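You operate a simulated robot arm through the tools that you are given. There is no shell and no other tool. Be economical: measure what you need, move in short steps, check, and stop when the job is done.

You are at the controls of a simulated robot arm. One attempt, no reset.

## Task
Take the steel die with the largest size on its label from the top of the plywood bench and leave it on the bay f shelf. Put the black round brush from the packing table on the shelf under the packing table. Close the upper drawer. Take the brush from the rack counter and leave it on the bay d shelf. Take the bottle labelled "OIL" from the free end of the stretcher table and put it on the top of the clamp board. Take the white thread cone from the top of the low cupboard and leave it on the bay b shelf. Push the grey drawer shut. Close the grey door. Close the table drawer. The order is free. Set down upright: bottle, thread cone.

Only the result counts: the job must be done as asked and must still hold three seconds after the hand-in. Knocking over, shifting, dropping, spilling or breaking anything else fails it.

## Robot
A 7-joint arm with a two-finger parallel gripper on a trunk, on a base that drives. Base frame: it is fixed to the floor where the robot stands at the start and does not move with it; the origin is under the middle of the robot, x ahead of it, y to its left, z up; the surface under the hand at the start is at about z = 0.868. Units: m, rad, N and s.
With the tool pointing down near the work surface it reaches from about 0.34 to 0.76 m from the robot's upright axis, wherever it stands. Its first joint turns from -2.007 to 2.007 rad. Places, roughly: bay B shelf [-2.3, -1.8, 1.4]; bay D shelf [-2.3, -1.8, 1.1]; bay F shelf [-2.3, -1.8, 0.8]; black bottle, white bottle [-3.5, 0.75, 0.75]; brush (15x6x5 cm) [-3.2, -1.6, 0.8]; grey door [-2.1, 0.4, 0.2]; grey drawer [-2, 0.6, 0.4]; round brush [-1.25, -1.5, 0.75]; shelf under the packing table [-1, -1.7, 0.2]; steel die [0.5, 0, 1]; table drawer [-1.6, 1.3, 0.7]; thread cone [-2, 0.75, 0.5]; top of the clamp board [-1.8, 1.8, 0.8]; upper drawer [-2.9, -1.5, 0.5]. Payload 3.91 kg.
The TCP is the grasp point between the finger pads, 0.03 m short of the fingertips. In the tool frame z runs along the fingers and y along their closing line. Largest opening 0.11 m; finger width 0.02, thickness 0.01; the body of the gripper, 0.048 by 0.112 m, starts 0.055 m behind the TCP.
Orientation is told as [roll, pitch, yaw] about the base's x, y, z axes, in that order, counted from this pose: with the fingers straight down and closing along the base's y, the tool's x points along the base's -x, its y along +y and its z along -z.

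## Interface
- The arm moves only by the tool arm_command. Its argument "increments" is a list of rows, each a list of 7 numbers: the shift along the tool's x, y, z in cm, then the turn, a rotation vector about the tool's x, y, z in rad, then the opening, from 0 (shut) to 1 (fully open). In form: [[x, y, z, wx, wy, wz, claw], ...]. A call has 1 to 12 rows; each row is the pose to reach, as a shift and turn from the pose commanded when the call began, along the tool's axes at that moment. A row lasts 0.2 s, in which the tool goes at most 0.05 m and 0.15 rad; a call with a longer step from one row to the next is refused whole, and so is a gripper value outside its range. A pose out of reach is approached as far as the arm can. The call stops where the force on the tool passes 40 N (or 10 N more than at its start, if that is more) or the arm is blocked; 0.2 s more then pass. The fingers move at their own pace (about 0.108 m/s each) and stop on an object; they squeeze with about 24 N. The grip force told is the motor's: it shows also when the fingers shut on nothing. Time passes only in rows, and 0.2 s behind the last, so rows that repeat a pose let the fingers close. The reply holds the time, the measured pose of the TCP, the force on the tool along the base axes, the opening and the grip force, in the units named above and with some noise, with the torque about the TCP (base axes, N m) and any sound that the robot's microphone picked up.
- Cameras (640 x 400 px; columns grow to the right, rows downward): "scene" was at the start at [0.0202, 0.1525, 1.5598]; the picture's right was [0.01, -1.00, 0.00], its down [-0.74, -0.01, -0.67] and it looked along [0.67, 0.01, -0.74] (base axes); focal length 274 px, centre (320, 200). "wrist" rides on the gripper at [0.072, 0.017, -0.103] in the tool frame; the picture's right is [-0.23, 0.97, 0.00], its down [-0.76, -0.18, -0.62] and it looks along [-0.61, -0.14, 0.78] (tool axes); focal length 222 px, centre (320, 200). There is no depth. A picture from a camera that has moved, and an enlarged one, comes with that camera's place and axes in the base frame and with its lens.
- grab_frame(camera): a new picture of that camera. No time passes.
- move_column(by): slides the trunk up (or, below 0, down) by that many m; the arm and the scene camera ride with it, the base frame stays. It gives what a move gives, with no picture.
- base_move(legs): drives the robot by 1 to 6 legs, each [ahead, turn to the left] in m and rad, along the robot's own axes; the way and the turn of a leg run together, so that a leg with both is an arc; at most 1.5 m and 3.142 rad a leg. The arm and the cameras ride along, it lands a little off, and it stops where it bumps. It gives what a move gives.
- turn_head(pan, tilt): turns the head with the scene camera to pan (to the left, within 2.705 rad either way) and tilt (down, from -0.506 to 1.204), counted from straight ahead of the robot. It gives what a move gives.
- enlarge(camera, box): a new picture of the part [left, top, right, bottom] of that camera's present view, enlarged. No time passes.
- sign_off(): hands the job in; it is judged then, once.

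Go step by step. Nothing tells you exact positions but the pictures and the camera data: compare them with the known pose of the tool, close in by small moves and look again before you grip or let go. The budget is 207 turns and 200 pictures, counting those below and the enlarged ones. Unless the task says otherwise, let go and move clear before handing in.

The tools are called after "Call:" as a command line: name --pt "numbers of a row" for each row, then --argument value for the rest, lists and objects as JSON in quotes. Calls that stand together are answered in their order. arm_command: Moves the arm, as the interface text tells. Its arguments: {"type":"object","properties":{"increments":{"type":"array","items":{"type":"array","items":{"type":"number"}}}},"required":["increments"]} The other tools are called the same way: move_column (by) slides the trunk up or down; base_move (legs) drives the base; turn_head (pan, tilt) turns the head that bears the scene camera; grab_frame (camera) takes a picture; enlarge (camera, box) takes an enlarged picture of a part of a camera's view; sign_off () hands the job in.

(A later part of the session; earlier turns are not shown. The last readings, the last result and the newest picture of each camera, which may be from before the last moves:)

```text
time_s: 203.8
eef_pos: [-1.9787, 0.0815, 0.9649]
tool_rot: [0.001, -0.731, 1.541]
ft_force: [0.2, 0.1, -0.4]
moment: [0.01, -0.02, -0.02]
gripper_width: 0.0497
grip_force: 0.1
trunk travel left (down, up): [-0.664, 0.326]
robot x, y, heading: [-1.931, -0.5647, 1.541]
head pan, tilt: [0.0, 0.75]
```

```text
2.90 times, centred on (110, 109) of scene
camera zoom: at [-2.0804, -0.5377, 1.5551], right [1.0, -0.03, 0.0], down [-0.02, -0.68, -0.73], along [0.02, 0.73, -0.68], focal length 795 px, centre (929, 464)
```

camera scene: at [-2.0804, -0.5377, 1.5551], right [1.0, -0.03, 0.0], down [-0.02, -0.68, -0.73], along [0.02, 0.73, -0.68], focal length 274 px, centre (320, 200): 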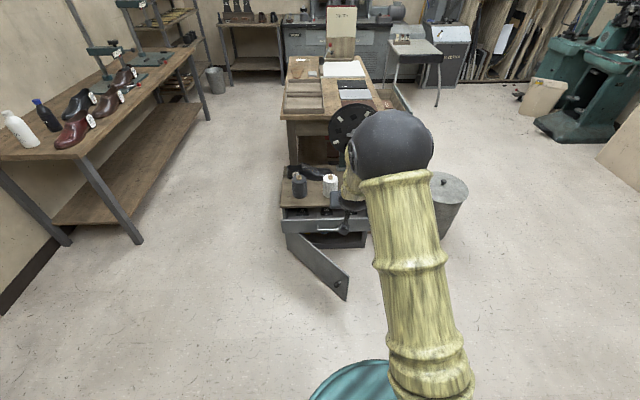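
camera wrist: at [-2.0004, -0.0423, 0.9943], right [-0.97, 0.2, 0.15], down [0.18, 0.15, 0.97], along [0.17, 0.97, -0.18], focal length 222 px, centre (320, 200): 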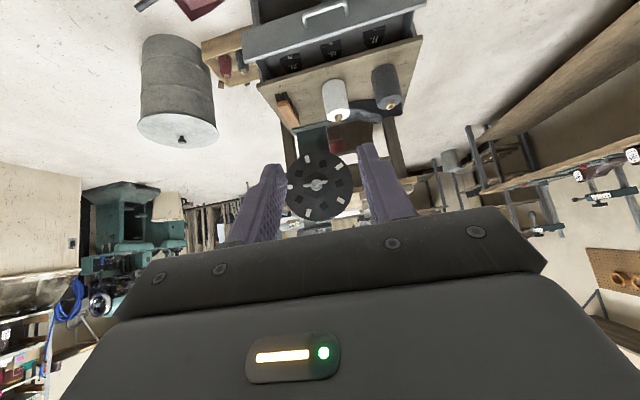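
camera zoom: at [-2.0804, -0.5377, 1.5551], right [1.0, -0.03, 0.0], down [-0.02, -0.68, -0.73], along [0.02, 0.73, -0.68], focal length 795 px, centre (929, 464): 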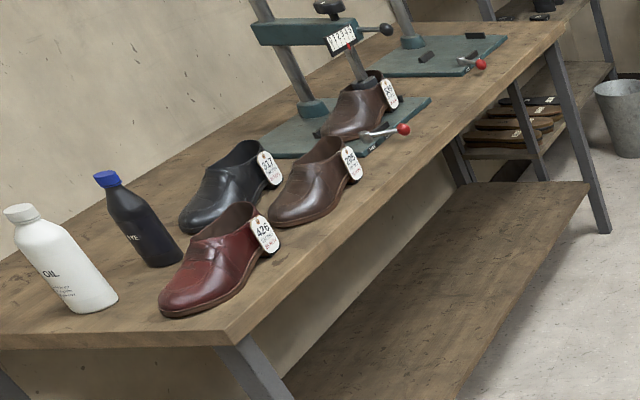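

The white bottle is OIL. White cone top is at (-1.983, 0.74, ~0.54), cupboard top 0.438. The open door (end near (-1.91, 0.24)) blocks my base, so I close it first: fingers shut, hand lowered to about z=0.2.

Call:
arm_command --pt "1.7 0 1.9 0 0 0 0" --pt "3.4 0 3.8 0 0 0 0" --pt "5.1 0 5.7 0 0 0 0" --pt "6.7 0 7.45 0 0 0 0"

Call:
base_move --legs '[[0, 0.03]]'

Call:
move_column --by -0.4

Call:
move_column --by -0.25

Call:
grab_frame --camera "scene"

Call:
grab_frame --camera "wrist"

```text
time_s: 204.8
eef_pos: [-1.9779, 0.0818, 0.8632]
tool_rot: [0.002, -0.732, 1.539]
ft_force: [-0.2, 1.1, 0.4]
moment: [-0.03, 0.0, 0.02]
gripper_width: 0.0
grip_force: 23.8
trunk travel left (down, up): [-0.664, 0.326]
robot x, y, heading: [-1.9282, -0.5641, 1.536]
head pan, tilt: [0.0, 0.75]
```

```text
time_s: 205.6
eef_pos: [-1.999, 0.0801, 0.8621]
tool_rot: [0.002, -0.731, 1.569]
ft_force: [0.6, -0.7, -0.4]
moment: [0.0, -0.01, 0.01]
gripper_width: 0.0
grip_force: 23.6
trunk travel left (down, up): [-0.664, 0.326]
robot x, y, heading: [-1.9256, -0.5656, 1.575]
head pan, tilt: [0.0, 0.75]
```

```text
time_s: 209.5
eef_pos: [-1.9987, 0.0796, 0.4642]
tool_rot: [0.003, -0.731, 1.57]
ft_force: [-0.7, 0.2, -0.3]
moment: [0.0, 0.0, -0.01]
gripper_width: 0.0001
grip_force: 23.7
trunk travel left (down, up): [-0.264, 0.726]
robot x, y, heading: [-1.9301, -0.5624, 1.569]
head pan, tilt: [0.0, 0.75]
```

```text
time_s: 212.1
eef_pos: [-1.9978, 0.0797, 0.2124]
tool_rot: [0.003, -0.73, 1.57]
ft_force: [-0.5, -0.1, -0.6]
moment: [0.01, 0.0, 0.01]
gripper_width: 0.0
grip_force: 24.0
trunk travel left (down, up): [-0.014, 0.976]
robot x, y, heading: [-1.9299, -0.5657, 1.568]
head pan, tilt: [0.0, 0.75]
```

```text
126 pictures are left
camera scene: at [-2.0811, -0.5424, 0.9052], right [1.0, 0.0, 0.0], down [0.0, -0.68, -0.73], along [0.0, 0.73, -0.68], focal length 274 px, centre (320, 200)
```

scene: 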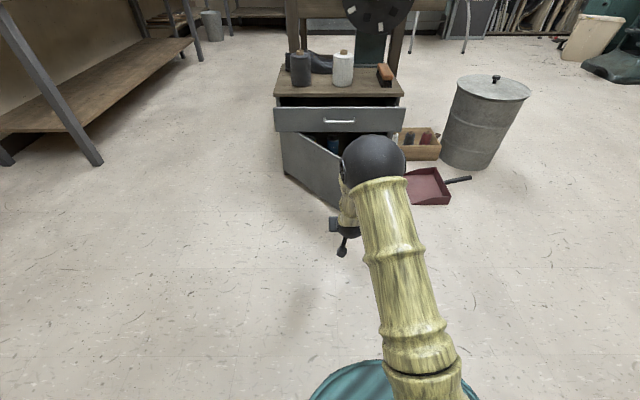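

```text
125 pictures are left
camera wrist: at [-2.0169, -0.0457, 0.2429], right [-0.97, 0.17, 0.15], down [0.18, 0.15, 0.97], along [0.14, 0.97, -0.18], focal length 222 px, centre (320, 200)
```

wrist: 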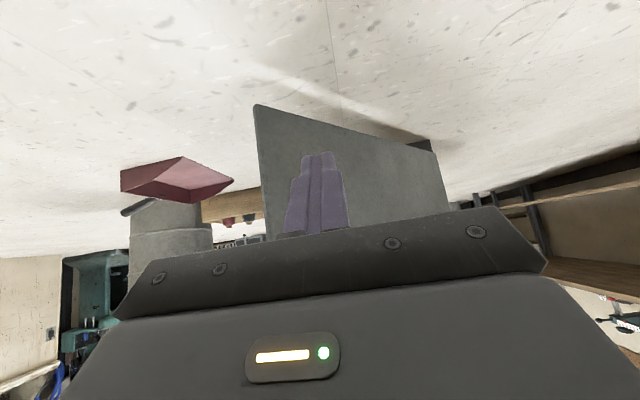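

Call:
base_move --legs '[[0.2, 0]]'

Call:
arm_command --pt "-2.2 0 2 0 0 0 0" --pt "-4.4 0 4 0 0 0 0" --pt "-6.6 0 6 0 0 0 0" --pt "-8.8 0 8 0 0 0 0" --pt "-11 0 10 0 0 0 0"

Call:
grab_frame --camera "scene"

Call:
grab_frame --camera "wrist"

```text
time_s: 213.8
eef_pos: [-1.9948, 0.2815, 0.2133]
tool_rot: [0.001, -0.73, 1.563]
ft_force: [-0.5, 0.2, -1.4]
moment: [0.02, 0.01, 0.0]
gripper_width: 0.0
grip_force: 24.1
trunk travel left (down, up): [-0.014, 0.976]
robot x, y, heading: [-1.928, -0.3638, 1.564]
head pan, tilt: [0.0, 0.75]
```

```text
time_s: 215.0
eef_pos: [-1.9947, 0.4308, 0.2134]
tool_rot: [0.001, -0.731, 1.562]
ft_force: [0.2, 0.6, 1.0]
moment: [-0.03, 0.03, -0.01]
gripper_width: 0.0
grip_force: 24.2
trunk travel left (down, up): [-0.014, 0.976]
robot x, y, heading: [-1.925, -0.358, 1.566]
head pan, tilt: [0.0, 0.75]
```

```text
124 pictures are left
camera scene: at [-2.0801, -0.3398, 0.9052], right [1.0, -0.01, 0.0], down [-0.01, -0.68, -0.73], along [0.01, 0.73, -0.68], focal length 274 px, centre (320, 200)
```

scene: 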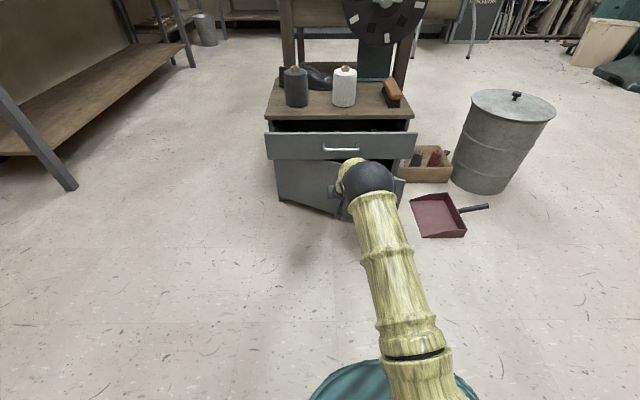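

```text
123 pictures are left
camera wrist: at [-2.0132, 0.3061, 0.2425], right [-0.97, 0.18, 0.15], down [0.18, 0.15, 0.97], along [0.15, 0.97, -0.18], focal length 222 px, centre (320, 200)
```

wrist: 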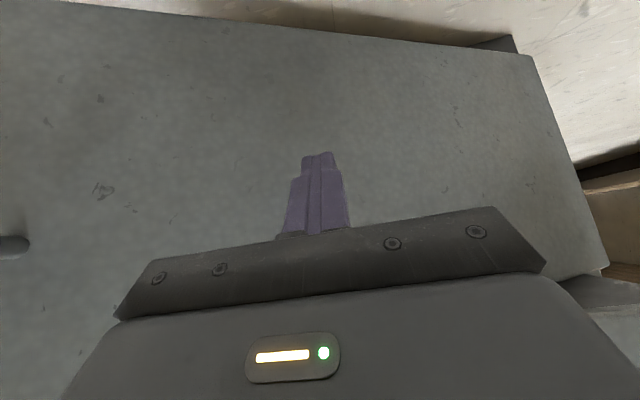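

The door swings easily. I drive 0.09 m forward to push it most of the way, staying clear of the drawer above.

Call:
base_move --legs '[[0.09, 0]]'

Call:
grab_frame --camera "scene"

```text
time_s: 216.2
eef_pos: [-1.9935, 0.5236, 0.2123]
tool_rot: [0.001, -0.731, 1.563]
ft_force: [-0.5, 0.1, -0.5]
moment: [0.02, 0.01, -0.02]
gripper_width: 0.0
grip_force: 24.1
trunk travel left (down, up): [-0.014, 0.976]
robot x, y, heading: [-1.9278, -0.2701, 1.562]
head pan, tilt: [0.0, 0.75]
```

```text
122 pictures are left
camera scene: at [-2.0794, -0.2468, 0.9052], right [1.0, -0.01, 0.0], down [-0.01, -0.68, -0.73], along [0.01, 0.73, -0.68], focal length 274 px, centre (320, 200)
```

scene: 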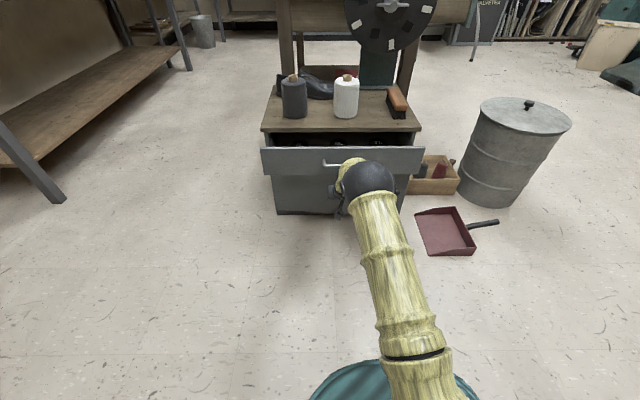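

Door is nearly shut. Now the grey drawer: I retract, shift right of its handle and raise to drawer height.

Call:
arm_command --pt "3 0 -2.7 0 0 0 0" --pt "6 0 -5.4 0 0 0 0" --pt "9 0 -8.1 0 0 0 0" --pt "10.5 -3.5 -9.5 0 0 0 0" --pt "10.5 -8 -9.5 0 0 0 0" --pt "10.5 -12.5 -9.5 0 0 0 0"

Call:
move_column --by 0.175

Call:
grab_frame --camera "wrist"

Call:
grab_frame --camera "scene"

```text
time_s: 217.6
eef_pos: [-1.8682, 0.385, 0.2183]
tool_rot: [0.003, -0.731, 1.564]
ft_force: [-0.1, -0.3, -0.3]
moment: [0.01, 0.03, 0.02]
gripper_width: 0.0
grip_force: 23.8
trunk travel left (down, up): [-0.014, 0.976]
robot x, y, heading: [-1.9255, -0.2699, 1.561]
head pan, tilt: [0.0, 0.75]
```

```text
time_s: 219.6
eef_pos: [-1.8684, 0.3848, 0.3912]
tool_rot: [0.001, -0.73, 1.563]
ft_force: [0.4, 0.6, 0.8]
moment: [0.0, -0.01, 0.01]
gripper_width: 0.0001
grip_force: 24.0
trunk travel left (down, up): [-0.189, 0.801]
robot x, y, heading: [-1.929, -0.2672, 1.56]
head pan, tilt: [0.0, 0.75]
```

```text
121 pictures are left
camera wrist: at [-1.8875, 0.26, 0.4207], right [-0.97, 0.18, 0.15], down [0.18, 0.15, 0.97], along [0.15, 0.97, -0.18], focal length 222 px, centre (320, 200)
```

wrist: 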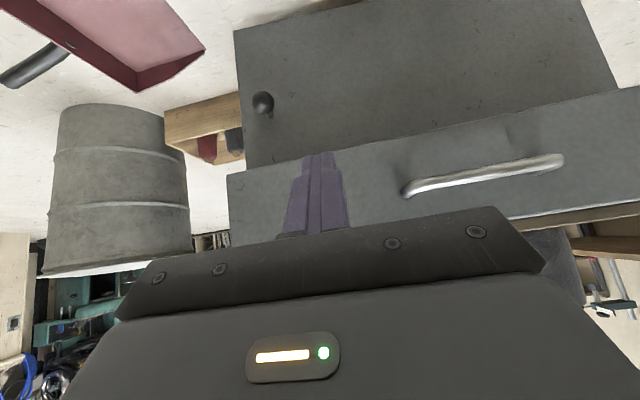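

```text
120 pictures are left
camera scene: at [-2.0794, -0.2468, 1.0801], right [1.0, -0.01, 0.0], down [-0.01, -0.68, -0.73], along [0.01, 0.73, -0.68], focal length 274 px, centre (320, 200)
```

scene: 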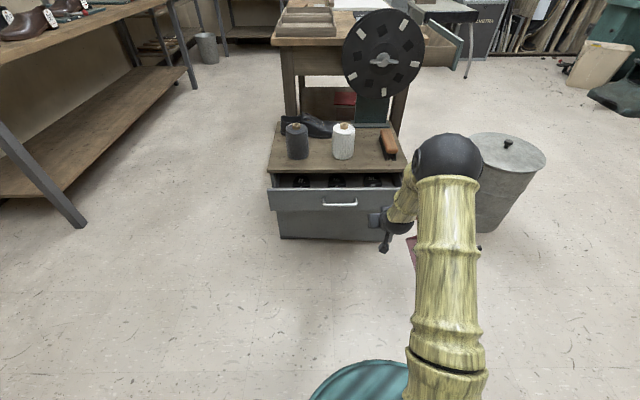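

Call:
base_move --legs '[[0.1, 0]]'

Call:
arm_command --pt "-1.5 0 1.35 0 0 0 0" --pt "-3 0 2.7 0 0 0 0" --pt "-4.5 0 4.05 0 0 0 0" --pt "-6 0 5.4 0 0 0 0" --pt "-7.4 0 6.7 0 0 0 0" --pt "-8.1 0 7.3 0 0 0 0"

Call:
grab_frame --camera "wrist"

Call:
grab_frame --camera "scene"

```text
time_s: 220.8
eef_pos: [-1.8668, 0.4845, 0.3906]
tool_rot: [0.0, -0.731, 1.56]
ft_force: [-0.2, -0.2, -0.1]
moment: [-0.01, 0.02, -0.01]
gripper_width: 0.0
grip_force: 24.0
trunk travel left (down, up): [-0.189, 0.801]
robot x, y, heading: [-1.9225, -0.1708, 1.56]
head pan, tilt: [0.0, 0.75]
```

```text
time_s: 222.1
eef_pos: [-1.8641, 0.58, 0.3895]
tool_rot: [0.002, -0.719, 1.561]
ft_force: [0.1, -14.8, 7.9]
moment: [-0.01, 0.02, 0.06]
gripper_width: 0.0002
grip_force: 23.7
trunk travel left (down, up): [-0.189, 0.801]
robot x, y, heading: [-1.9248, -0.1744, 1.559]
head pan, tilt: [0.0, 0.75]
stopped in row 6: the force on the tool passed its limit at 50 N (the readings are from after the stop); the commanded pose is now the measured one
```

```text
119 pictures are left
camera wrist: at [-1.8825, 0.4557, 0.4211], right [-0.97, 0.18, 0.15], down [0.18, 0.16, 0.97], along [0.15, 0.97, -0.19], focal length 222 px, centre (320, 200)
```

wrist: 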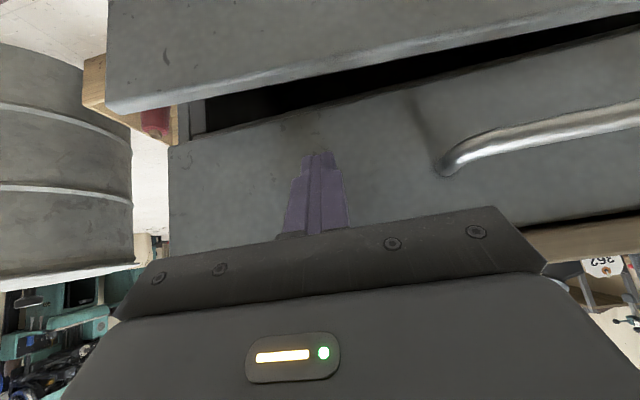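

```text
118 pictures are left
camera scene: at [-2.0785, -0.1486, 1.0803], right [1.0, -0.01, 0.0], down [-0.01, -0.68, -0.73], along [0.01, 0.73, -0.68], focal length 274 px, centre (320, 200)
```

scene: 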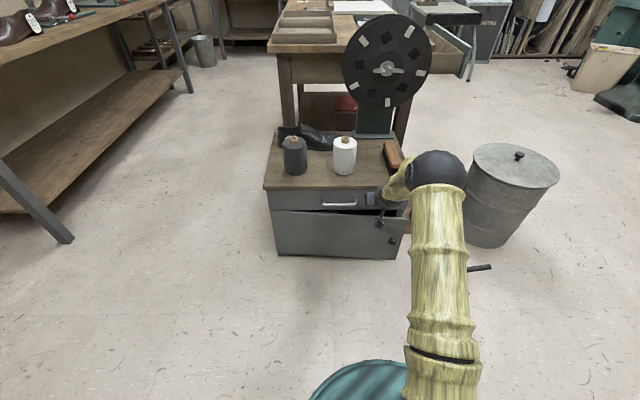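

The drawer is flush. Now finish the door: retract, lower, and push it fully shut.

Call:
arm_command --pt "3 0 -2.7 0 0 0 0" --pt "6 0 -5.4 0 0 0 0" --pt "9 0 -8.1 0 0 0 0" --pt "9 4.5 -8.1 0 0 0 0" --pt "9 8.5 -8.1 0 0 0 0"

Call:
move_column --by -0.185

Call:
grab_frame --camera "wrist"

```text
time_s: 223.3
eef_pos: [-1.9492, 0.4587, 0.3905]
tool_rot: [0.002, -0.718, 1.56]
ft_force: [0.6, 0.6, 0.8]
moment: [0.0, 0.02, 0.0]
gripper_width: 0.0
grip_force: 24.2
trunk travel left (down, up): [-0.189, 0.801]
robot x, y, heading: [-1.9266, -0.1689, 1.56]
head pan, tilt: [0.0, 0.75]
```

```text
time_s: 225.3
eef_pos: [-1.9497, 0.4591, 0.2056]
tool_rot: [0.002, -0.718, 1.56]
ft_force: [0.2, -0.4, -1.6]
moment: [-0.02, 0.01, 0.05]
gripper_width: 0.0001
grip_force: 24.3
trunk travel left (down, up): [-0.004, 0.986]
robot x, y, heading: [-1.9276, -0.1779, 1.556]
head pan, tilt: [0.0, 0.75]
```

```text
117 pictures are left
camera wrist: at [-1.9693, 0.3346, 0.2362], right [-0.97, 0.18, 0.15], down [0.18, 0.16, 0.97], along [0.15, 0.97, -0.19], focal length 222 px, centre (320, 200)
```

wrist: 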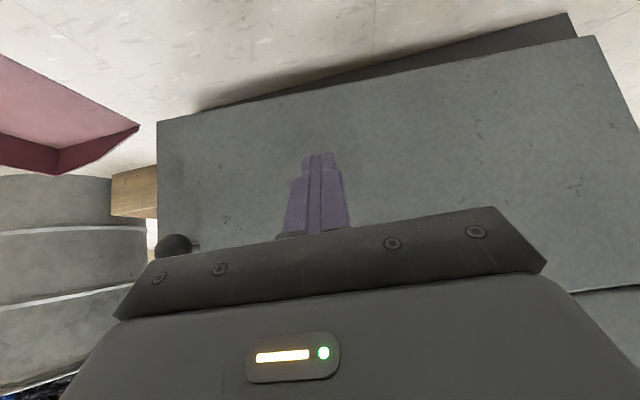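

Call:
arm_command --pt "-2.2 0 2 0 0 0 0" --pt "-4.4 0 4 0 0 0 0" --pt "-6 0 5.4 0 0 0 0" --pt "-7.5 0 6.8 0 0 0 0" --pt "-9 0 8.1 0 0 0 0" --pt "-9.7 0 8.8 0 0 0 0"

Call:
grab_frame --camera "wrist"

Call:
grab_frame --camera "scene"

```text
time_s: 226.6
eef_pos: [-1.9483, 0.5804, 0.2014]
tool_rot: [0.0, -0.706, 1.562]
ft_force: [0.9, -8.3, 5.2]
moment: [-0.13, 0.01, 0.04]
gripper_width: 0.0
grip_force: 24.5
trunk travel left (down, up): [-0.004, 0.986]
robot x, y, heading: [-1.9289, -0.1716, 1.557]
head pan, tilt: [0.0, 0.75]
stopped in row 6: the force on the tool passed its limit at 54 N (the readings are from after the stop); the commanded pose is now the measured one
```

```text
116 pictures are left
camera wrist: at [-1.9684, 0.456, 0.2332], right [-0.97, 0.18, 0.15], down [0.18, 0.17, 0.97], along [0.15, 0.97, -0.2], focal length 222 px, centre (320, 200)
```

wrist: 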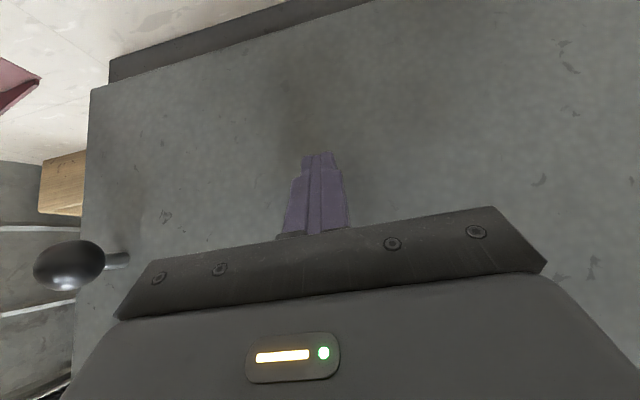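

```text
115 pictures are left
camera scene: at [-2.0785, -0.1484, 0.8953], right [1.0, -0.01, 0.0], down [-0.01, -0.68, -0.73], along [0.01, 0.73, -0.68], focal length 274 px, centre (320, 200)
```

scene: 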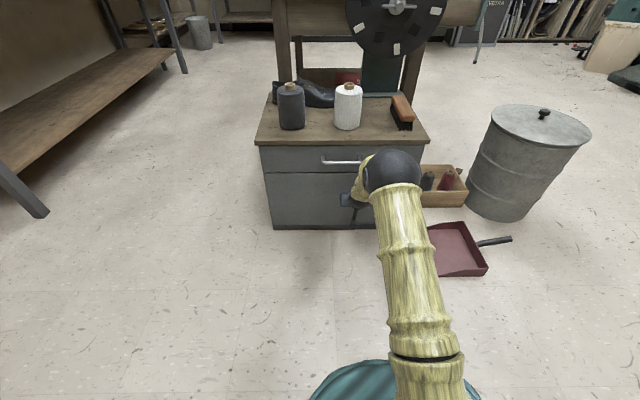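

Door and drawer are shut. Now the white cone: I retract, open the fingers, raise the trunk and look at it closely.

Call:
arm_command --pt "3 0 -2.7 0 0 0 0" --pt "6 0 -5.4 0 0 0 0.5" --pt "9 1 -8.1 0 0 0 1" --pt "12 2.5 -10.8 0 0 0 1"

Call:
move_column --by 0.4

Call:
grab_frame --camera "wrist"

Call:
grab_frame --camera "scene"

```text
time_s: 227.6
eef_pos: [-1.9751, 0.4226, 0.2059]
tool_rot: [0.004, -0.707, 1.563]
ft_force: [0.2, -0.7, 0.0]
moment: [0.0, 0.03, 0.02]
gripper_width: 0.11
grip_force: 0.1
trunk travel left (down, up): [-0.004, 0.986]
robot x, y, heading: [-1.9268, -0.1686, 1.558]
head pan, tilt: [0.0, 0.75]
```

```text
time_s: 231.5
eef_pos: [-1.975, 0.4217, 0.6053]
tool_rot: [0.001, -0.707, 1.561]
ft_force: [0.2, 0.3, 0.3]
moment: [0.02, 0.01, -0.02]
gripper_width: 0.1102
grip_force: 0.1
trunk travel left (down, up): [-0.404, 0.586]
robot x, y, heading: [-1.9276, -0.1724, 1.561]
head pan, tilt: [0.0, 0.75]
```

```text
114 pictures are left
camera wrist: at [-1.9947, 0.298, 0.6383], right [-0.97, 0.18, 0.15], down [0.18, 0.17, 0.97], along [0.15, 0.97, -0.2], focal length 222 px, centre (320, 200)
```

wrist: 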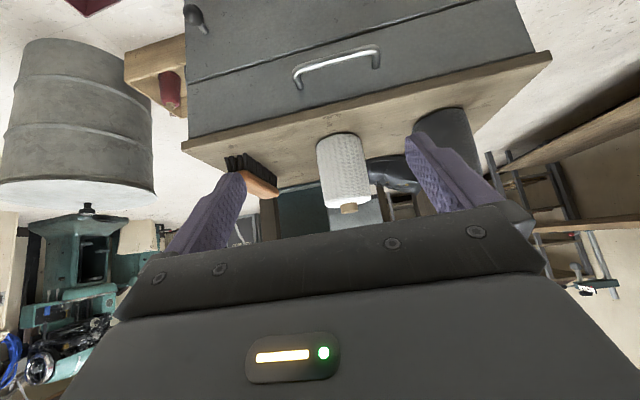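

```text
113 pictures are left
camera scene: at [-2.0785, -0.1477, 1.2951], right [1.0, -0.01, 0.0], down [-0.01, -0.68, -0.73], along [0.01, 0.73, -0.68], focal length 274 px, centre (320, 200)
```

scene: 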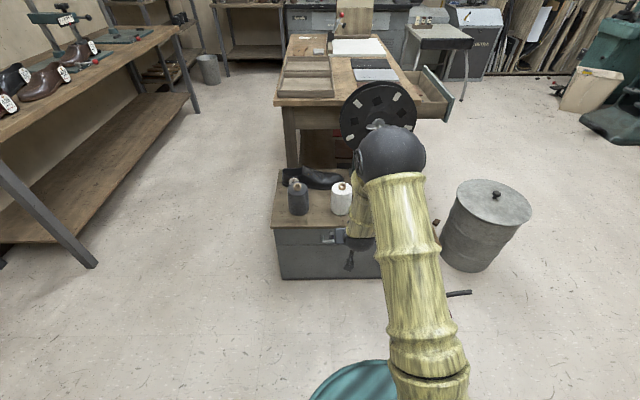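

Call:
enlarge --camera "wrist" --box '[260, 110, 420, 220]'

Call:
enlarge --camera "scene" --box '[270, 160, 390, 235]'

```text
3.64 times, centred on (340, 165) of wrist
camera zoom: at [-1.9947, 0.298, 0.6383], right [-0.97, 0.18, 0.15], down [0.18, 0.17, 0.97], along [0.15, 0.97, -0.2], focal length 808 px, centre (247, 327)
```

zoom: 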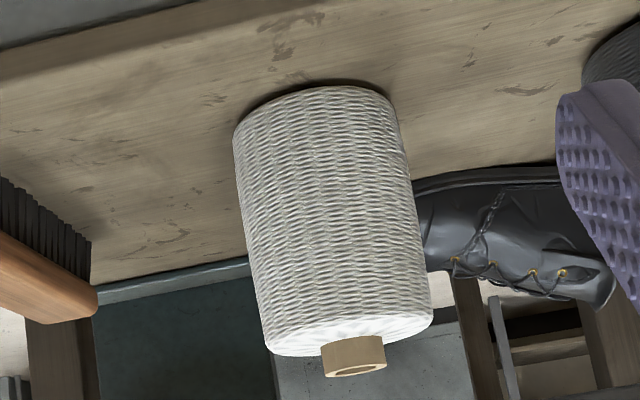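

```text
5.33 times, centred on (330, 198) of scene
camera zoom: at [-2.0785, -0.1477, 1.2951], right [1.0, -0.01, 0.0], down [-0.01, -0.68, -0.73], along [0.01, 0.73, -0.68], focal length 1463 px, centre (267, 213)
```

zoom: 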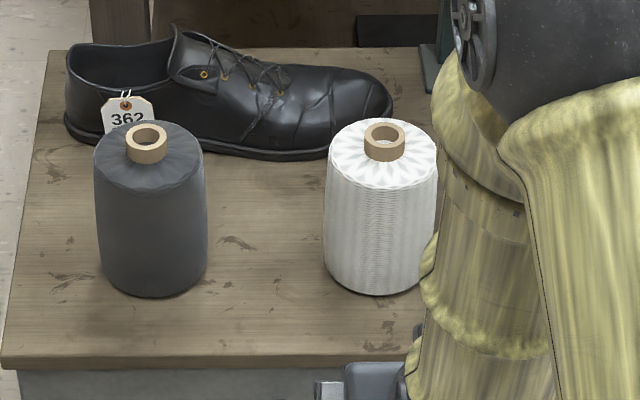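

Cone: centre (-1.982, 0.70), yarn top ≈0.568, base ≈0.45, diameter ≈8.3 cm. I drive 0.17 m closer and look.

Call:
base_move --legs '[[0.15, 0]]'

Call:
grab_frame --camera "wrist"

```text
time_s: 233.0
eef_pos: [-1.9731, 0.5723, 0.6064]
tool_rot: [0.002, -0.706, 1.561]
ft_force: [-0.5, -0.2, -0.6]
moment: [0.04, 0.0, 0.03]
gripper_width: 0.11
grip_force: 0.1
trunk travel left (down, up): [-0.404, 0.586]
robot x, y, heading: [-1.9239, -0.0188, 1.562]
head pan, tilt: [0.0, 0.75]
```

```text
110 pictures are left
camera wrist: at [-1.9932, 0.4475, 0.6384], right [-0.97, 0.18, 0.15], down [0.18, 0.17, 0.97], along [0.15, 0.97, -0.2], focal length 222 px, centre (320, 200)
```

wrist: 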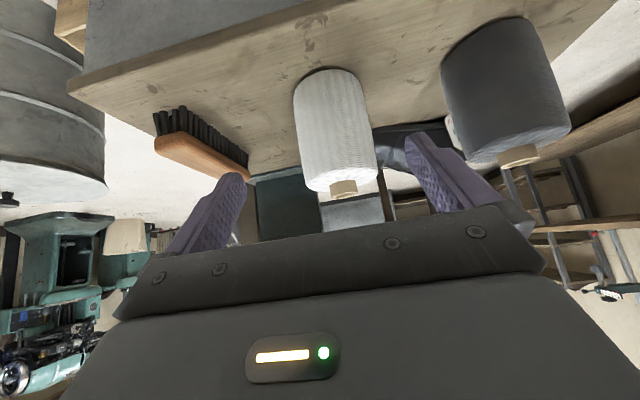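

Call:
arm_command --pt "-1.7 0.5 3.5 0 0 0 1" --pt "-3.4 1 7 0 0 0 1" --pt "-4.3 1 10 0 0 0 1" --pt "-5.16 1 12.4 0 0 0 1"

Call:
grab_frame --camera "wrist"

Call:
grab_frame --camera "scene"

```text
time_s: 234.0
eef_pos: [-1.9817, 0.6911, 0.5417]
tool_rot: [0.001, -0.708, 1.558]
ft_force: [-0.2, -0.2, 0.0]
moment: [-0.01, -0.01, 0.0]
gripper_width: 0.11
grip_force: 0.0
trunk travel left (down, up): [-0.404, 0.586]
robot x, y, heading: [-1.9264, -0.021, 1.557]
head pan, tilt: [0.0, 0.75]
```

```text
109 pictures are left
camera wrist: at [-2.0013, 0.5669, 0.5753], right [-0.97, 0.18, 0.15], down [0.18, 0.17, 0.97], along [0.15, 0.97, -0.2], focal length 222 px, centre (320, 200)
```

wrist: 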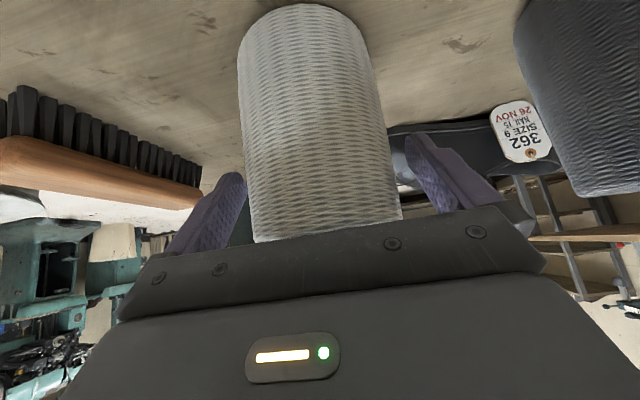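

```text
108 pictures are left
camera scene: at [-2.0771, 0.0017, 1.2952], right [1.0, -0.01, 0.0], down [-0.01, -0.68, -0.73], along [0.01, 0.73, -0.68], focal length 274 px, centre (320, 200)
```

scene: 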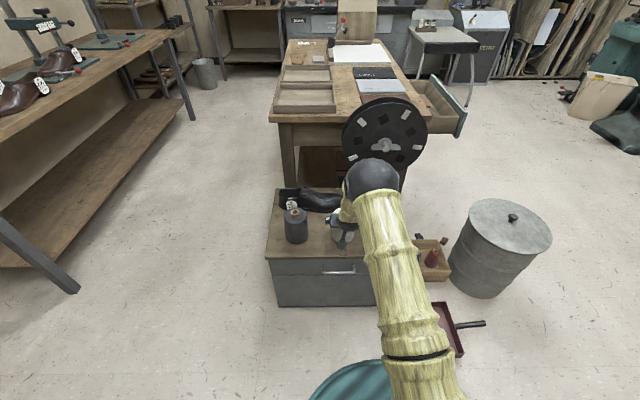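

The cone is between the fingers without contact. Close and lift.

Call:
arm_command --pt "0 0 0 0 0 0 0.7" --pt "0 0 0 0 0 0 0.55" --pt "0 0 0 0 0 0 0.55" --pt "-1.3 0 -1.5 0 0 0 0.55" --pt "-2.6 0 -3 0 0 0 0.55" --pt "-5.2 0 -6 0 0 0 0.55"

Call:
grab_frame --camera "wrist"

```text
time_s: 235.4
eef_pos: [-1.9815, 0.69, 0.6251]
tool_rot: [0.003, -0.704, 1.562]
ft_force: [0.1, 0.2, -3.0]
moment: [0.0, 0.02, -0.02]
gripper_width: 0.0842
grip_force: 24.6
trunk travel left (down, up): [-0.404, 0.586]
robot x, y, heading: [-1.9259, -0.0179, 1.561]
head pan, tilt: [0.0, 0.75]
```

```text
107 pictures are left
camera wrist: at [-2.0007, 0.5663, 0.6567], right [-0.97, 0.18, 0.15], down [0.18, 0.17, 0.97], along [0.15, 0.97, -0.2], focal length 222 px, centre (320, 200)
```

wrist: 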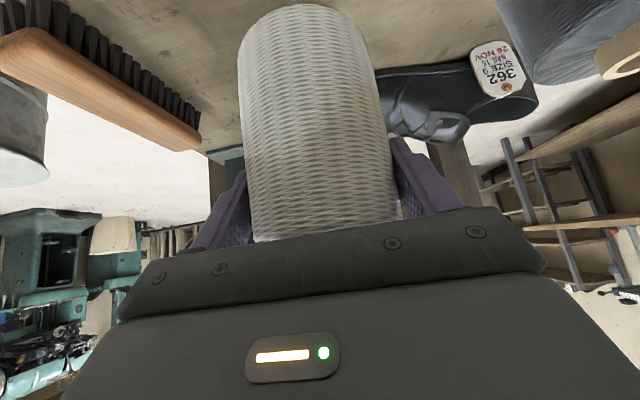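

Held. I raise the trunk and drive to the rack for bay B.

Call:
move_column --by 0.4

Call:
move_column --by 0.18

Call:
base_move --legs '[[-0.55, 0], [0, 2.114], [0.45, 0], [0, 1.038]]'

Call:
turn_head --pan 0.0 --tilt 0.5

Call:
grab_frame --camera "scene"

Call:
grab_frame --camera "wrist"

```text
time_s: 239.2
eef_pos: [-1.9811, 0.691, 1.0229]
tool_rot: [-0.001, -0.706, 1.561]
ft_force: [0.1, 0.9, -2.5]
moment: [0.01, -0.02, -0.01]
gripper_width: 0.0842
grip_force: 24.1
trunk travel left (down, up): [-0.804, 0.186]
robot x, y, heading: [-1.9262, -0.0216, 1.56]
head pan, tilt: [0.0, 0.75]
```

```text
time_s: 241.2
eef_pos: [-1.9801, 0.691, 1.2037]
tool_rot: [0.002, -0.705, 1.562]
ft_force: [0.6, 0.0, -1.1]
moment: [-0.02, 0.0, 0.01]
gripper_width: 0.0843
grip_force: 24.2
trunk travel left (down, up): [-0.984, 0.006]
robot x, y, heading: [-1.9269, -0.0231, 1.558]
head pan, tilt: [0.0, 0.75]
```

```text
time_s: 258.6
eef_pos: [-2.273, -1.4883, 1.2055]
tool_rot: [0.003, -0.705, -1.592]
ft_force: [1.0, -0.3, -2.3]
moment: [0.04, -0.01, 0.0]
gripper_width: 0.0838
grip_force: 23.8
trunk travel left (down, up): [-0.984, 0.006]
robot x, y, heading: [-2.3211, -0.7728, -1.59]
head pan, tilt: [0.0, 0.75]
```

```text
time_s: 259.3
eef_pos: [-2.2731, -1.4886, 1.2041]
tool_rot: [0.001, -0.705, -1.594]
ft_force: [0.2, -0.3, -2.4]
moment: [-0.01, 0.0, 0.01]
gripper_width: 0.0839
grip_force: 24.4
trunk travel left (down, up): [-0.984, 0.006]
robot x, y, heading: [-2.318, -0.7736, -1.59]
head pan, tilt: [0.0, 0.499]
```

```text
106 pictures are left
camera scene: at [-2.1681, -0.8117, 1.8971], right [-1.0, 0.02, 0.0], down [0.01, 0.48, -0.88], along [-0.02, -0.88, -0.48], focal length 274 px, centre (320, 200)
```

scene: 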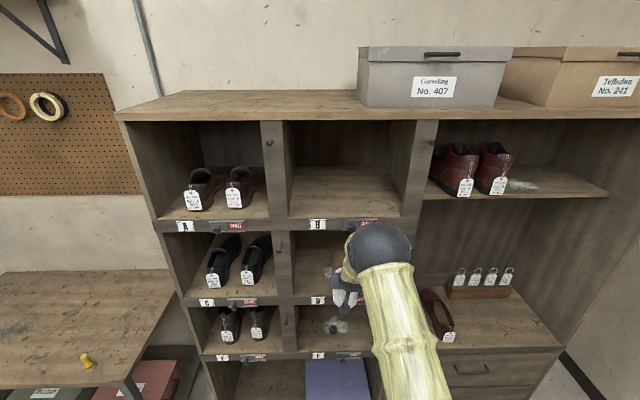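

```text
105 pictures are left
camera wrist: at [-2.2557, -1.3687, 1.2368], right [0.97, -0.19, 0.15], down [-0.18, -0.17, 0.97], along [-0.16, -0.97, -0.2], focal length 222 px, centre (320, 200)
```

wrist: 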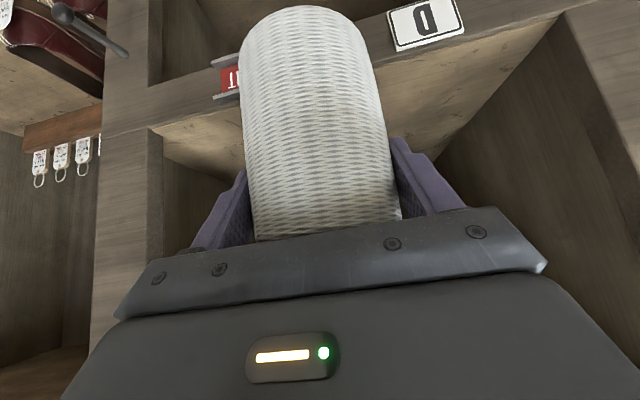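

The cone is right at the rack face; I back off before raising the arm to bay B height.

Call:
base_move --legs '[[-0.22, 0], [0, 0.02]]'

Call:
arm_command --pt "-2.6 0 -3.05 0 0 0 0.55" --pt "-5.2 0 -6.1 0 0 0 0.55" --pt "-7.8 0 -9.1 0 0 0 0.55" --pt "-10.4 0 -12.2 0 0 0 0.55" --pt "-13 0 -15.2 0 0 0 0.55" --pt "-15.6 0 -18.2 0 0 0 0.55" --pt "-18.2 0 -21.3 0 0 0 0.55" --pt "-20.8 0 -24.3 0 0 0 0.55" --pt "-23.4 0 -27.4 0 0 0 0.55" --pt "-24 0 -28.1 0 0 0 0.55"

Call:
grab_frame --camera "scene"

Call:
grab_frame --camera "wrist"

```text
time_s: 261.6
eef_pos: [-2.2519, -1.2663, 1.2039]
tool_rot: [0.003, -0.705, -1.569]
ft_force: [-0.3, 0.5, -1.9]
moment: [0.01, 0.01, -0.01]
gripper_width: 0.0838
grip_force: 23.5
trunk travel left (down, up): [-0.984, 0.006]
robot x, y, heading: [-2.3185, -0.5527, -1.558]
head pan, tilt: [0.0, 0.499]
```

```text
time_s: 263.8
eef_pos: [-2.2517, -1.2667, 1.5741]
tool_rot: [0.001, -0.706, -1.569]
ft_force: [-0.4, 0.9, -3.0]
moment: [0.04, 0.01, 0.03]
gripper_width: 0.0838
grip_force: 24.2
trunk travel left (down, up): [-0.984, 0.006]
robot x, y, heading: [-2.3184, -0.5544, -1.565]
head pan, tilt: [0.0, 0.499]
```

```text
104 pictures are left
camera scene: at [-2.1627, -0.5879, 1.8971], right [-1.0, -0.01, 0.0], down [0.0, 0.48, -0.88], along [0.01, -0.88, -0.48], focal length 274 px, centre (320, 200)
```

scene: 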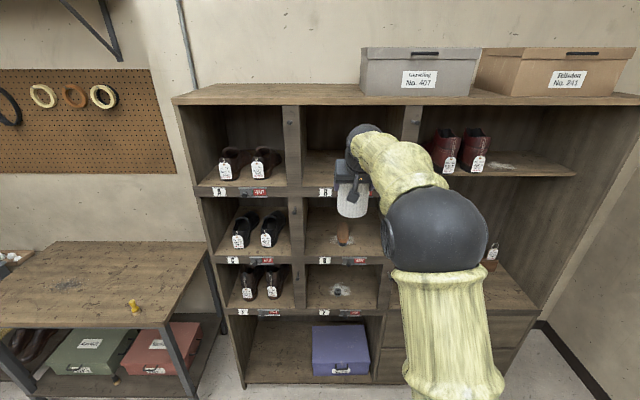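

```text
103 pictures are left
camera wrist: at [-2.2368, -1.1468, 1.6069], right [0.97, -0.17, 0.15], down [-0.18, -0.18, 0.97], along [-0.14, -0.97, -0.2], focal length 222 px, centre (320, 200)
```

wrist: 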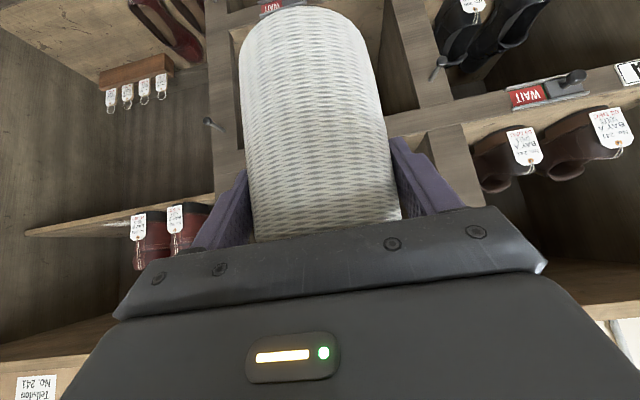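

Call:
base_move --legs '[[0.19, 0]]'

Call:
grab_frame --camera "scene"

Call:
grab_frame --camera "wrist"

```text
time_s: 265.5
eef_pos: [-2.251, -1.4569, 1.5732]
tool_rot: [0.002, -0.707, -1.571]
ft_force: [-0.8, -0.2, -3.5]
moment: [0.04, -0.05, 0.0]
gripper_width: 0.0837
grip_force: 24.1
trunk travel left (down, up): [-0.984, 0.006]
robot x, y, heading: [-2.3138, -0.7433, -1.56]
head pan, tilt: [0.0, 0.499]
```

```text
102 pictures are left
camera scene: at [-2.1614, -0.7789, 1.8971], right [-1.0, -0.01, 0.0], down [0.0, 0.48, -0.88], along [0.01, -0.88, -0.48], focal length 274 px, centre (320, 200)
```

scene: 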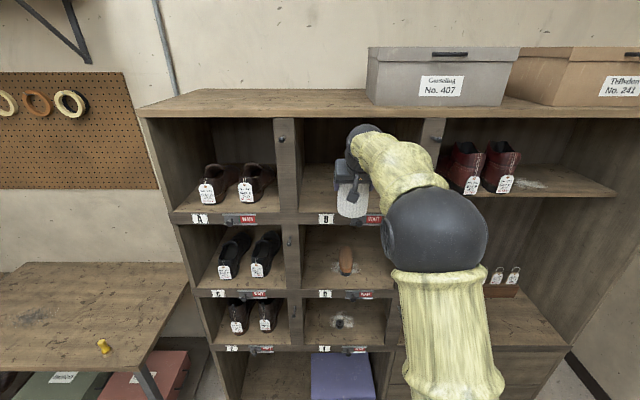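

```text
101 pictures are left
camera wrist: at [-2.2362, -1.3377, 1.6067], right [0.97, -0.17, 0.15], down [-0.18, -0.18, 0.97], along [-0.14, -0.97, -0.2], focal length 222 px, centre (320, 200)
```

wrist: 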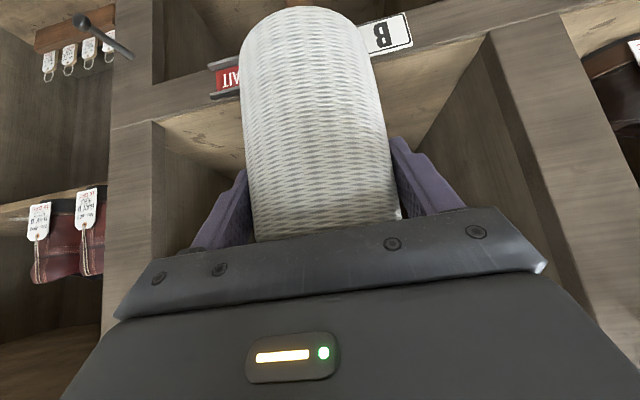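

Call:
arm_command --pt "0.98 -1.2 1.14 0 0 0 0.55"

Call:
base_move --legs '[[0.1, 0]]'

Call:
grab_frame --camera "wrist"

Call:
enlarge --camera "scene" --box '[260, 90, 460, 240]'

```text
time_s: 265.9
eef_pos: [-2.2644, -1.4581, 1.5595]
tool_rot: [0.005, -0.704, -1.57]
ft_force: [-0.7, 0.1, -2.8]
moment: [0.02, -0.04, -0.03]
gripper_width: 0.084
grip_force: 24.5
trunk travel left (down, up): [-0.984, 0.006]
robot x, y, heading: [-2.315, -0.746, -1.567]
head pan, tilt: [0.0, 0.499]
```

```text
time_s: 267.1
eef_pos: [-2.2594, -1.5604, 1.5589]
tool_rot: [0.002, -0.705, -1.567]
ft_force: [0.1, -0.6, -2.2]
moment: [0.03, -0.02, 0.01]
gripper_width: 0.0834
grip_force: 24.2
trunk travel left (down, up): [-0.984, 0.006]
robot x, y, heading: [-2.3157, -0.8464, -1.561]
head pan, tilt: [0.0, 0.499]
```

```text
100 pictures are left
camera wrist: at [-2.2453, -1.44, 1.5914], right [0.97, -0.17, 0.15], down [-0.18, -0.18, 0.97], along [-0.14, -0.97, -0.2], focal length 222 px, centre (320, 200)
```

wrist: 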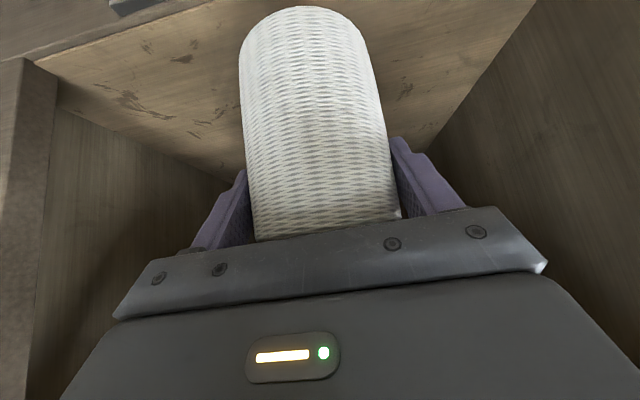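

```text
2.67 times, centred on (360, 165) of scene
camera zoom: at [-2.1605, -0.8798, 1.8971], right [-1.0, -0.01, 0.0], down [0.0, 0.48, -0.88], along [0.01, -0.88, -0.48], focal length 732 px, centre (213, 293)
```

zoom: 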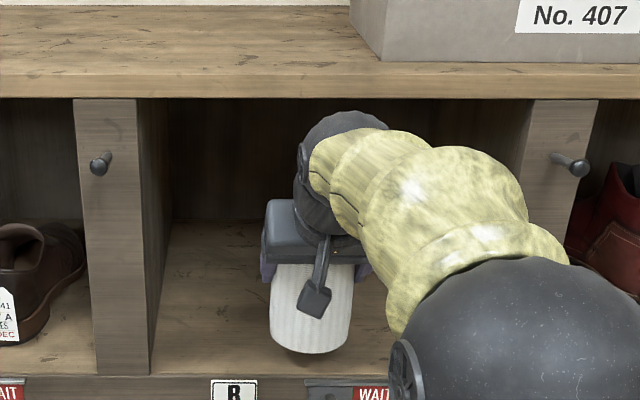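

The wrist joint is outside the rack face. I go lower first, then 3 cm further in.

Call:
arm_command --pt "0.98 0 1.14 0 0 0 0.55" --pt "0 0 2.0 0 0 0 0.55" --pt "-1.3 0 3.1 0 0 0 0.55"

Call:
grab_frame --camera "wrist"

Call:
enlarge --camera "scene" --box '[260, 90, 460, 240]'

```text
time_s: 267.9
eef_pos: [-2.2597, -1.5908, 1.5421]
tool_rot: [0.004, -0.705, -1.565]
ft_force: [0.0, 0.3, -1.6]
moment: [0.02, -0.02, -0.01]
gripper_width: 0.0839
grip_force: 23.9
trunk travel left (down, up): [-0.984, 0.006]
robot x, y, heading: [-2.3111, -0.8458, -1.555]
head pan, tilt: [0.0, 0.499]
```

```text
98 pictures are left
camera wrist: at [-2.2437, -1.4713, 1.5747], right [0.97, -0.17, 0.15], down [-0.18, -0.18, 0.97], along [-0.14, -0.97, -0.2], focal length 222 px, centre (320, 200)
```

wrist: 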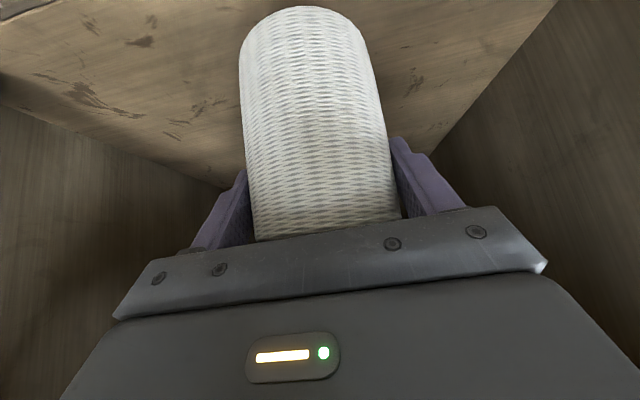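

```text
2.67 times, centred on (360, 165) of scene
camera zoom: at [-2.1604, -0.8802, 1.8971], right [-1.0, -0.01, 0.0], down [0.0, 0.48, -0.88], along [0.01, -0.88, -0.48], focal length 732 px, centre (213, 293)
```

zoom: 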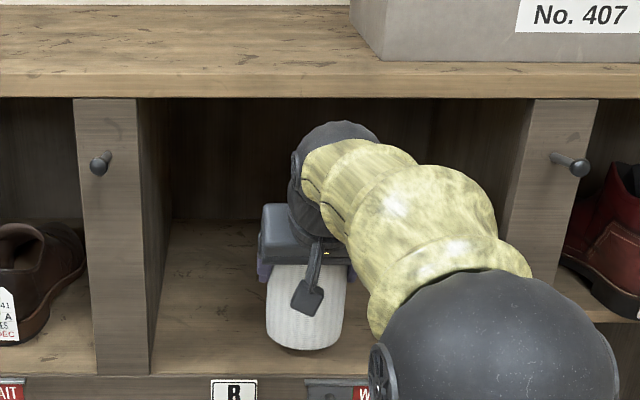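

Call:
arm_command --pt "0.2 0 0.23 0 0 0 0.55" --pt "0.4 0 0.46 0 0 0 0.55"

Call:
arm_command --pt "0.16 0 0.19 0 0 0 0.55" --pt "0.32 0 0.38 0 0 0 0.55"

```text
time_s: 268.5
eef_pos: [-2.2593, -1.59, 1.5371]
tool_rot: [0.002, -0.704, -1.566]
ft_force: [-0.9, 0.3, -2.4]
moment: [0.04, 0.01, -0.01]
gripper_width: 0.0838
grip_force: 24.0
trunk travel left (down, up): [-0.984, 0.006]
robot x, y, heading: [-2.3124, -0.8492, -1.558]
head pan, tilt: [0.0, 0.499]
```

```text
time_s: 269.1
eef_pos: [-2.259, -1.5911, 1.5335]
tool_rot: [0.002, -0.706, -1.567]
ft_force: [0.7, -0.6, -2.7]
moment: [-0.05, 0.01, 0.01]
gripper_width: 0.0838
grip_force: 24.2
trunk travel left (down, up): [-0.984, 0.006]
robot x, y, heading: [-2.3157, -0.8473, -1.557]
head pan, tilt: [0.0, 0.499]
```

Call:
arm_command --pt "0.16 0 0.19 0 0 0 0.55" --pt "0.32 0 0.38 0 0 0 0.55"

Call:
enlarge --camera "scene" --box '[300, 170, 400, 240]'

```text
time_s: 269.7
eef_pos: [-2.2589, -1.5884, 1.5328]
tool_rot: [0.002, -0.715, -1.565]
ft_force: [2.1, -5.4, 17.8]
moment: [-0.36, 0.6, 0.06]
gripper_width: 0.084
grip_force: 24.1
trunk travel left (down, up): [-0.984, 0.006]
robot x, y, heading: [-2.3149, -0.8497, -1.563]
head pan, tilt: [0.0, 0.499]
```

```text
5.71 times, centred on (350, 205) of scene
camera zoom: at [-2.16, -0.8776, 1.8975], right [-1.0, -0.01, 0.0], down [-0.01, 0.48, -0.88], along [0.01, -0.88, -0.48], focal length 1568 px, centre (149, 171)
```

zoom: 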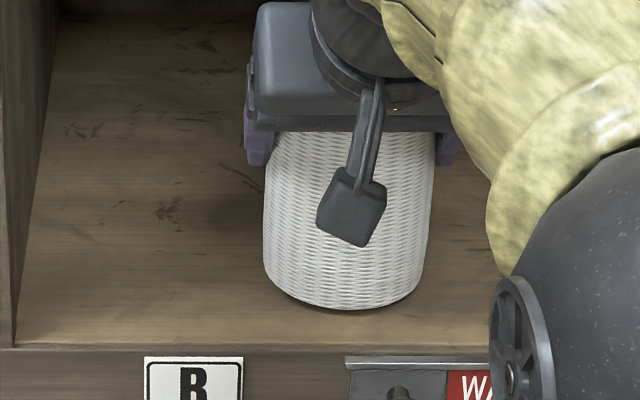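

Contact made; I ease the pressure, open wide, and withdraw along the tool axis.

Call:
arm_command --pt "-0.12 0 -0.14 0 0 0 0.55" --pt "-0.12 0 -0.14 0 0 0 0.85" --pt "-0.12 0 -0.14 0 0 0 1" --pt "-0.12 0 -0.14 0 0 0 1" --pt "-0.12 0 -2 0 0 0 1" --pt "-0.12 0 -5 0 0 0 1" --pt "1 0 -8.5 0 0 0 1" --pt "3 0 -12 0 0 0 1"

Call:
grab_frame --camera "wrist"

Call:
grab_frame --camera "scene"

```text
time_s: 271.5
eef_pos: [-2.2592, -1.4861, 1.6038]
tool_rot: [0.001, -0.707, -1.569]
ft_force: [0.5, 0.6, 0.1]
moment: [-0.03, -0.04, -0.01]
gripper_width: 0.1099
grip_force: 0.1
trunk travel left (down, up): [-0.984, 0.006]
robot x, y, heading: [-2.3169, -0.8437, -1.557]
head pan, tilt: [0.0, 0.499]
```

```text
95 pictures are left
camera wrist: at [-2.2444, -1.3662, 1.636], right [0.97, -0.17, 0.15], down [-0.18, -0.17, 0.97], along [-0.14, -0.97, -0.2], focal length 222 px, centre (320, 200)
```

wrist: 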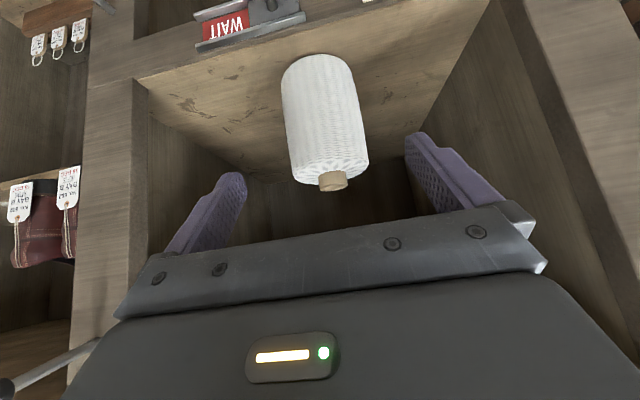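

```text
94 pictures are left
camera scene: at [-2.161, -0.8756, 1.8973], right [-1.0, -0.01, 0.0], down [0.0, 0.48, -0.88], along [0.01, -0.88, -0.48], focal length 274 px, centre (320, 200)
```

scene: 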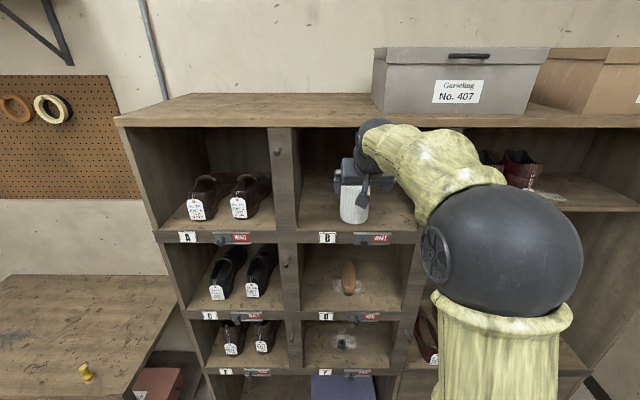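

The cone stands upright in bay B. Next the OIL bottle at roughly (-3.63, 0.81) on the stretcher table; I drive around keeping the arm away from the wall.

Call:
base_move --legs '[[-0.35, 0], [0, -1.571], [0.58, 0], [0, -1.14], [0.5, 0]]'

Call:
turn_head --pan 0.0 --tilt 0.7

Call:
grab_frame --camera "scene"

Call:
grab_frame --camera "wrist"

```text
time_s: 290.1
eef_pos: [-3.4566, 0.4793, 1.6016]
tool_rot: [0.002, -0.705, 2.033]
ft_force: [0.3, 0.6, 0.2]
moment: [0.0, 0.03, -0.01]
gripper_width: 0.1099
grip_force: 0.0
trunk travel left (down, up): [-0.984, 0.006]
robot x, y, heading: [-3.1238, -0.0726, 2.041]
head pan, tilt: [0.0, 0.499]
```

```text
time_s: 290.9
eef_pos: [-3.4564, 0.479, 1.6037]
tool_rot: [0.002, -0.706, 2.032]
ft_force: [0.7, 0.1, 0.3]
moment: [0.02, 0.01, 0.01]
gripper_width: 0.1099
grip_force: 0.1
trunk travel left (down, up): [-0.984, 0.006]
robot x, y, heading: [-3.1211, -0.0744, 2.035]
head pan, tilt: [0.0, 0.7]
```

```text
93 pictures are left
camera scene: at [-3.27, -0.1208, 1.8795], right [0.89, 0.45, 0.0], down [0.29, -0.57, -0.77], along [-0.35, 0.68, -0.64], focal length 274 px, centre (320, 200)
```

scene: 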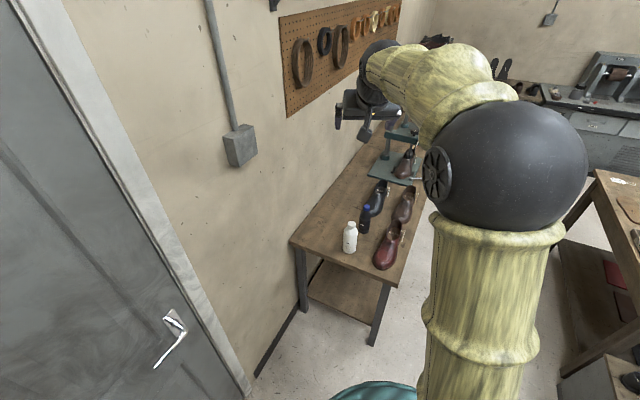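

```text
92 pictures are left
camera wrist: at [-3.4191, 0.359, 1.6349], right [-0.95, -0.28, 0.15], down [0.08, 0.24, 0.97], along [-0.31, 0.93, -0.2], focal length 222 px, centre (320, 200)
```

wrist: 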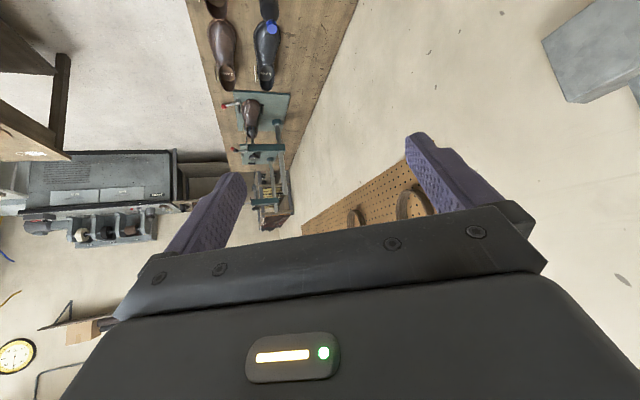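

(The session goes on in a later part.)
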